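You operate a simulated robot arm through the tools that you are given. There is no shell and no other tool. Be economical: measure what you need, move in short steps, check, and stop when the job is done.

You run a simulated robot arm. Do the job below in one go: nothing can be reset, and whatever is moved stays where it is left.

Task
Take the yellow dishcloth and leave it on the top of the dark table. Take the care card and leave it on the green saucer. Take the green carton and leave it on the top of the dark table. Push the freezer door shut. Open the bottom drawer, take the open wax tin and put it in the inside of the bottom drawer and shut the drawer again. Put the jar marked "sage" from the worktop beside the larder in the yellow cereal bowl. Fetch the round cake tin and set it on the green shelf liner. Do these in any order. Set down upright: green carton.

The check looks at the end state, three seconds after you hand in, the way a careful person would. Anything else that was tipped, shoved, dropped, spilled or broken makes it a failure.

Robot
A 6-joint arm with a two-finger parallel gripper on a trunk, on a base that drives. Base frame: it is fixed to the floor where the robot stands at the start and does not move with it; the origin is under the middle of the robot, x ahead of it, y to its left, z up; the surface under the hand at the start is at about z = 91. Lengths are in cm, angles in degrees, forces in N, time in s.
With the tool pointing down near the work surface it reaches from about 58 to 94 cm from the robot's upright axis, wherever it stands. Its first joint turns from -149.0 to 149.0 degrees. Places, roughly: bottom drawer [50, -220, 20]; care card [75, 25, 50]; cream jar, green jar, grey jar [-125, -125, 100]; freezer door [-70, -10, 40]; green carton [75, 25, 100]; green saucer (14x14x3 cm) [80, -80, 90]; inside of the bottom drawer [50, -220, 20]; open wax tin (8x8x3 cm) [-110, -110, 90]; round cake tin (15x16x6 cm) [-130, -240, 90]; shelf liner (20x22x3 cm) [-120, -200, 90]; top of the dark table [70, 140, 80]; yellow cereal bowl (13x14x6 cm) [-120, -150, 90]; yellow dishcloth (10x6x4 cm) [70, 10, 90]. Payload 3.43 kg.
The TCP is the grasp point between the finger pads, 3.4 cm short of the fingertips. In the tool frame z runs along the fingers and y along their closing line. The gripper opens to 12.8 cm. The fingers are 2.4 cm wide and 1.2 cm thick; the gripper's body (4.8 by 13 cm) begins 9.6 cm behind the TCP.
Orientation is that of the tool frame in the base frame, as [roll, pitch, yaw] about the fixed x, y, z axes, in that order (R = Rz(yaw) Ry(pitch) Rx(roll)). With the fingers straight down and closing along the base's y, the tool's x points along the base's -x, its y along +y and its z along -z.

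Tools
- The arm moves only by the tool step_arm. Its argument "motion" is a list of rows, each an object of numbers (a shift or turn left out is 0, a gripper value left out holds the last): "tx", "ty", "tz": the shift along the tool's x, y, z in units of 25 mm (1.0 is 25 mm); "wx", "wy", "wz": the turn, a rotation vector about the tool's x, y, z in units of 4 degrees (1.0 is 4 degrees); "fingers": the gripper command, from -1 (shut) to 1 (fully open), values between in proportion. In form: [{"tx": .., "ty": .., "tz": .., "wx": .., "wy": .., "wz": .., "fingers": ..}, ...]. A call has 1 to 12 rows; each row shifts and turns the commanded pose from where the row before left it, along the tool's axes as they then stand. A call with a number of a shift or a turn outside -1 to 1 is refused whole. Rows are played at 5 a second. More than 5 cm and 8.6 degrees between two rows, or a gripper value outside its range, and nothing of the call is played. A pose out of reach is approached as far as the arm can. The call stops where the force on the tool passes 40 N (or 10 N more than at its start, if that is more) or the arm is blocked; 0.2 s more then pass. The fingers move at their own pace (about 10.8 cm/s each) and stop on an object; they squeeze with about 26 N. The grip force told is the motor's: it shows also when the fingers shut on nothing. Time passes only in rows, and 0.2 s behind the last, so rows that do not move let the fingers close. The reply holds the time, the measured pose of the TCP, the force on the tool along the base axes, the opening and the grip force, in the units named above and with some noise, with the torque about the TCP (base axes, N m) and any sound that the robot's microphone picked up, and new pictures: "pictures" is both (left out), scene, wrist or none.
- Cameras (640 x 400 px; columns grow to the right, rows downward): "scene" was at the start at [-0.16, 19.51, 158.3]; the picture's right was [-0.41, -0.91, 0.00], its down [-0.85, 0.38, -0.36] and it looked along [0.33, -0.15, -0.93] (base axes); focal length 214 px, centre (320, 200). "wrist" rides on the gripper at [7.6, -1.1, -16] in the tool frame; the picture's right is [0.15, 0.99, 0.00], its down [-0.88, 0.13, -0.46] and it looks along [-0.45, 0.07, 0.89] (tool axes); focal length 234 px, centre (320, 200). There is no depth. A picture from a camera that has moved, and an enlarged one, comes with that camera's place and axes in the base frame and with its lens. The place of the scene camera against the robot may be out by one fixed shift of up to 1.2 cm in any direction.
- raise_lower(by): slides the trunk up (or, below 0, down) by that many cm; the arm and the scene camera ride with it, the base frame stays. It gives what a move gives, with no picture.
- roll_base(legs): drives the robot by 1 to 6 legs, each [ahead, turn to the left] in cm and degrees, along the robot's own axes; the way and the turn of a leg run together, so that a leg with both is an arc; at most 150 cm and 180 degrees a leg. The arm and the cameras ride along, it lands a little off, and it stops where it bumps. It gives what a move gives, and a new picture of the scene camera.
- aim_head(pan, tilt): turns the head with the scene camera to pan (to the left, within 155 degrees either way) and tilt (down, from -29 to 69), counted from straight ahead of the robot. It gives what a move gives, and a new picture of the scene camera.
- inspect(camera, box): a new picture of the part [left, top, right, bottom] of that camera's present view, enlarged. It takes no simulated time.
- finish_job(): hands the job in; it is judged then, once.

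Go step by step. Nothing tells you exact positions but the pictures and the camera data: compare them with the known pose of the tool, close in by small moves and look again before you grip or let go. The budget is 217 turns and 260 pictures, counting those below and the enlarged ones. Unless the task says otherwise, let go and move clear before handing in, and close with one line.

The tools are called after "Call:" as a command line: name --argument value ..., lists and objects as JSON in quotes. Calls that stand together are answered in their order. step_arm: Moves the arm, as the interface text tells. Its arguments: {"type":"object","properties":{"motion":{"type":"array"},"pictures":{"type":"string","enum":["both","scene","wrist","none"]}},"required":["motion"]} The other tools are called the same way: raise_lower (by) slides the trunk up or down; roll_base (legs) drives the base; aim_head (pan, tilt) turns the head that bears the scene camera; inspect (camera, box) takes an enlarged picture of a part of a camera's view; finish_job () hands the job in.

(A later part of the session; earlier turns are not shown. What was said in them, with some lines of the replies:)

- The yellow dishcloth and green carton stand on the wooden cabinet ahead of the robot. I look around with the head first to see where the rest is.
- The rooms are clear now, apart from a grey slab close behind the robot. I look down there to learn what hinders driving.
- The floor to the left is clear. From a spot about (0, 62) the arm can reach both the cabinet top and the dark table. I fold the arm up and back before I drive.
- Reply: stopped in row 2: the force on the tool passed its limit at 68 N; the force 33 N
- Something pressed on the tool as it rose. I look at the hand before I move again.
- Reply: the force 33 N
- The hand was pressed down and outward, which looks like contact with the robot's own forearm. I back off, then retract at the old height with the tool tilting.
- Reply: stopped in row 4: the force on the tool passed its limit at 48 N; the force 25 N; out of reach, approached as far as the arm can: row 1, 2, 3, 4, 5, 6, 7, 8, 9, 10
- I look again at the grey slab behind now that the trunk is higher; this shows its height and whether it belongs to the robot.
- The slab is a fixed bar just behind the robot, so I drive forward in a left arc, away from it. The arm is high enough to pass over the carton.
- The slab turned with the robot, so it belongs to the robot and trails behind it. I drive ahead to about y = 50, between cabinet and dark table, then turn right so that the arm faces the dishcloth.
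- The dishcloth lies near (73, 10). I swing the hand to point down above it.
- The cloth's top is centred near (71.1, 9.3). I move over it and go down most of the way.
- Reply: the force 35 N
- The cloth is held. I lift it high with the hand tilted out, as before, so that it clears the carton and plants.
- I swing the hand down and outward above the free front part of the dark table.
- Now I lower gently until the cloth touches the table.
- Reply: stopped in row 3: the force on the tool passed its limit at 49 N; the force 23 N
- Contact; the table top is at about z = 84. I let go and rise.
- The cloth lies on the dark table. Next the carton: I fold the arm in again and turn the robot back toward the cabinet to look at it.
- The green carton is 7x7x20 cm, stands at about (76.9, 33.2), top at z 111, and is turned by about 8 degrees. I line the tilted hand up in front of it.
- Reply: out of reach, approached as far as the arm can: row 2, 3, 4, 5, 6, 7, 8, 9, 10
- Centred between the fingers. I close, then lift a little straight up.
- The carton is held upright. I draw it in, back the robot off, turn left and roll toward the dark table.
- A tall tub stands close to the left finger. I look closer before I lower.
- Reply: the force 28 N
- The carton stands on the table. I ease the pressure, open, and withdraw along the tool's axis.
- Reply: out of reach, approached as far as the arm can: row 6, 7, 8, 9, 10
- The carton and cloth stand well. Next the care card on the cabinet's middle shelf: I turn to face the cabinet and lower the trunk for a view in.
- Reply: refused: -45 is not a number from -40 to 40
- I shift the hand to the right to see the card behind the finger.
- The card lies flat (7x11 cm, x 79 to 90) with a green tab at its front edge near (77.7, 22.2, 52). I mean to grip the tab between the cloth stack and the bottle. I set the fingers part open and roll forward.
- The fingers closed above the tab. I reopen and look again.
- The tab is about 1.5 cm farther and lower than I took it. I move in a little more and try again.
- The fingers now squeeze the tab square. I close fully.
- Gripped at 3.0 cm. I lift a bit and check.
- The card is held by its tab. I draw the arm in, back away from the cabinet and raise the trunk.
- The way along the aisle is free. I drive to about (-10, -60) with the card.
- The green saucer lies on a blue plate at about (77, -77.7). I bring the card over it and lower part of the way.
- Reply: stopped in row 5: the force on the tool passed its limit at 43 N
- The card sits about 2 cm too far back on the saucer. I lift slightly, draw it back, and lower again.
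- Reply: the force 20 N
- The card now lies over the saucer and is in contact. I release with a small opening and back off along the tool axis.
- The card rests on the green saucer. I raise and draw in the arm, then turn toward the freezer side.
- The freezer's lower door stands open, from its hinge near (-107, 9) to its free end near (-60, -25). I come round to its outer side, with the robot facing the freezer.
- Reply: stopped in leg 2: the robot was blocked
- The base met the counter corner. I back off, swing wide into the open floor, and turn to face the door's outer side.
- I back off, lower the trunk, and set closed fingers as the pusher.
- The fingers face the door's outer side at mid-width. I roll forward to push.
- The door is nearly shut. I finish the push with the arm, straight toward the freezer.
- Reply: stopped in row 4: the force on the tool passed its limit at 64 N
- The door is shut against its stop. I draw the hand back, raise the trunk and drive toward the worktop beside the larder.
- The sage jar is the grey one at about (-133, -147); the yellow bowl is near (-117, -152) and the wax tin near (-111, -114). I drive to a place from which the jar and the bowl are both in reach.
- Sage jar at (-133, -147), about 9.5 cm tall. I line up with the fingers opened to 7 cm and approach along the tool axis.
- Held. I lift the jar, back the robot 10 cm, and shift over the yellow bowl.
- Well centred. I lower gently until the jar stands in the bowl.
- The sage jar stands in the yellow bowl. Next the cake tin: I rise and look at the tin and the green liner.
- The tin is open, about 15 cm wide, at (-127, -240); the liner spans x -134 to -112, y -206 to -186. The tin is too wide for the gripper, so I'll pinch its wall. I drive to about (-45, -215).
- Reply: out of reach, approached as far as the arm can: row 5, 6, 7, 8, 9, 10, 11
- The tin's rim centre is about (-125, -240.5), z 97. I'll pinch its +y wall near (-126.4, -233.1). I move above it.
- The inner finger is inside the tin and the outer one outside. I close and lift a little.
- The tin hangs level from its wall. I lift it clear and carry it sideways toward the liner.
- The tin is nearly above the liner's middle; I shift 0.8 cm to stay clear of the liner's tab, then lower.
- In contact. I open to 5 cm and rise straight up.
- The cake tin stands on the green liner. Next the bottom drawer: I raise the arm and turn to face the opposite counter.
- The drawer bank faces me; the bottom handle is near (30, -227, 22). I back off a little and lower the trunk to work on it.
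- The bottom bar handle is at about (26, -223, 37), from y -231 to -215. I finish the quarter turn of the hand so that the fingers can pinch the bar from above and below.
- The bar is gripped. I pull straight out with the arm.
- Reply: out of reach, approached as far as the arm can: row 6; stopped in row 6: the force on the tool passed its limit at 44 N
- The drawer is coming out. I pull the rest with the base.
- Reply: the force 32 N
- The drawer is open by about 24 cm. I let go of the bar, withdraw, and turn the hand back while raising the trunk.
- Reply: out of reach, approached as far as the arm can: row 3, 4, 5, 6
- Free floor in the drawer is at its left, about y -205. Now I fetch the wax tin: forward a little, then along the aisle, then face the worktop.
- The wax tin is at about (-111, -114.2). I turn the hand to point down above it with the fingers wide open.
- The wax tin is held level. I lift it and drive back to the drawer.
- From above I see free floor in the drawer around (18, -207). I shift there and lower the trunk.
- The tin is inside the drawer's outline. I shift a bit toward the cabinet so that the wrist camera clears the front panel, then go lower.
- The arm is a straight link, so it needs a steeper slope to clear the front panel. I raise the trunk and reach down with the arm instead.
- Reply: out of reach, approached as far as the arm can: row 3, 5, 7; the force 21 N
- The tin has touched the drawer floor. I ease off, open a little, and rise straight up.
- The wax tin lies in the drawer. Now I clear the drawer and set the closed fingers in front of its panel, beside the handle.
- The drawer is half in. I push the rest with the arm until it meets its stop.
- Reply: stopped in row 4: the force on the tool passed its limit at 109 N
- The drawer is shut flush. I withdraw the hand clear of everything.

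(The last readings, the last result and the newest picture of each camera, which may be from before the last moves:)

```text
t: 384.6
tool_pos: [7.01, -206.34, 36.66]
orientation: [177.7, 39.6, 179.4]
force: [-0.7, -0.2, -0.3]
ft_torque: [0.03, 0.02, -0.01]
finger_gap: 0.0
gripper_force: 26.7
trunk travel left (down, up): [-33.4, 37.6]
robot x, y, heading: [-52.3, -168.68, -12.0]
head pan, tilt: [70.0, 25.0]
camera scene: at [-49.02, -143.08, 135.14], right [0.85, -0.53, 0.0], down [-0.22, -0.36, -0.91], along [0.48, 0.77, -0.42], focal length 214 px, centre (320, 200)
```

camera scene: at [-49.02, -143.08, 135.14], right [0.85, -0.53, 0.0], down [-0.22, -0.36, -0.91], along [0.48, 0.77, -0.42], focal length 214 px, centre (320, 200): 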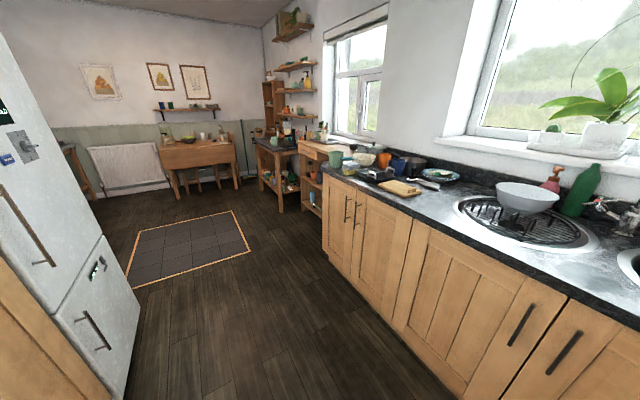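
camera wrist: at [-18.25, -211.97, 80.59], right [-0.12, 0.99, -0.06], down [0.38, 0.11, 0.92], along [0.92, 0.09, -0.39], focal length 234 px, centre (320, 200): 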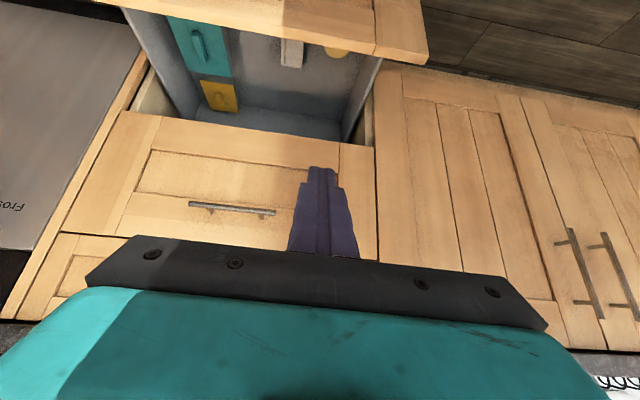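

The drawer is shut and everything I can see stands as I left it. I take one close look at the freezer door and the saucer.

Call:
inspect --camera "scene" --box '[0, 180, 200, 400]'

Call:
inspect --camera "scene" --box '[260, 120, 480, 220]'

```text
1.82 times, centred on (100, 290) of scene
camera zoom: at [-49.02, -143.08, 135.14], right [0.85, -0.53, 0.0], down [-0.22, -0.36, -0.91], along [0.48, 0.77, -0.42], focal length 390 px, centre (720, 36)
```

zoom: 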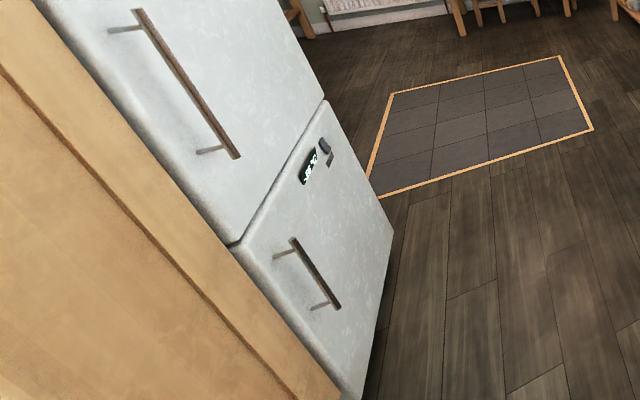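

```text
2.91 times, centred on (370, 170) of scene
camera zoom: at [-49.02, -143.08, 135.14], right [0.85, -0.53, 0.0], down [-0.22, -0.36, -0.91], along [0.48, 0.77, -0.42], focal length 624 px, centre (174, 287)
```

zoom: 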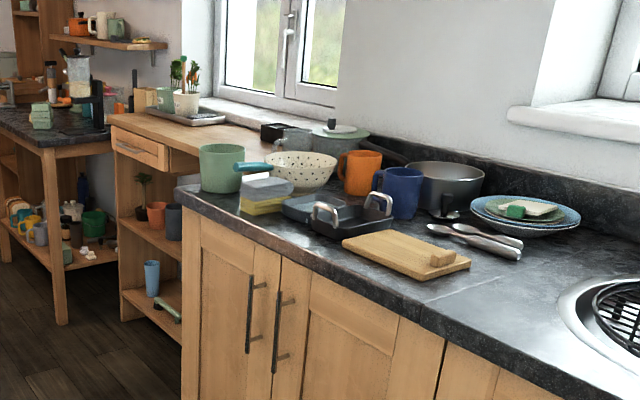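

The freezer door is flush, the card rests on the saucer, and the carton stands upright on the dark table. Every job is done, so I hand in.

Call:
finish_job

```text
The job is handed in.
```

All seven jobs are done and handed in: the drawer and freezer door are shut, the carton stands upright, and the hand is clear of everything.
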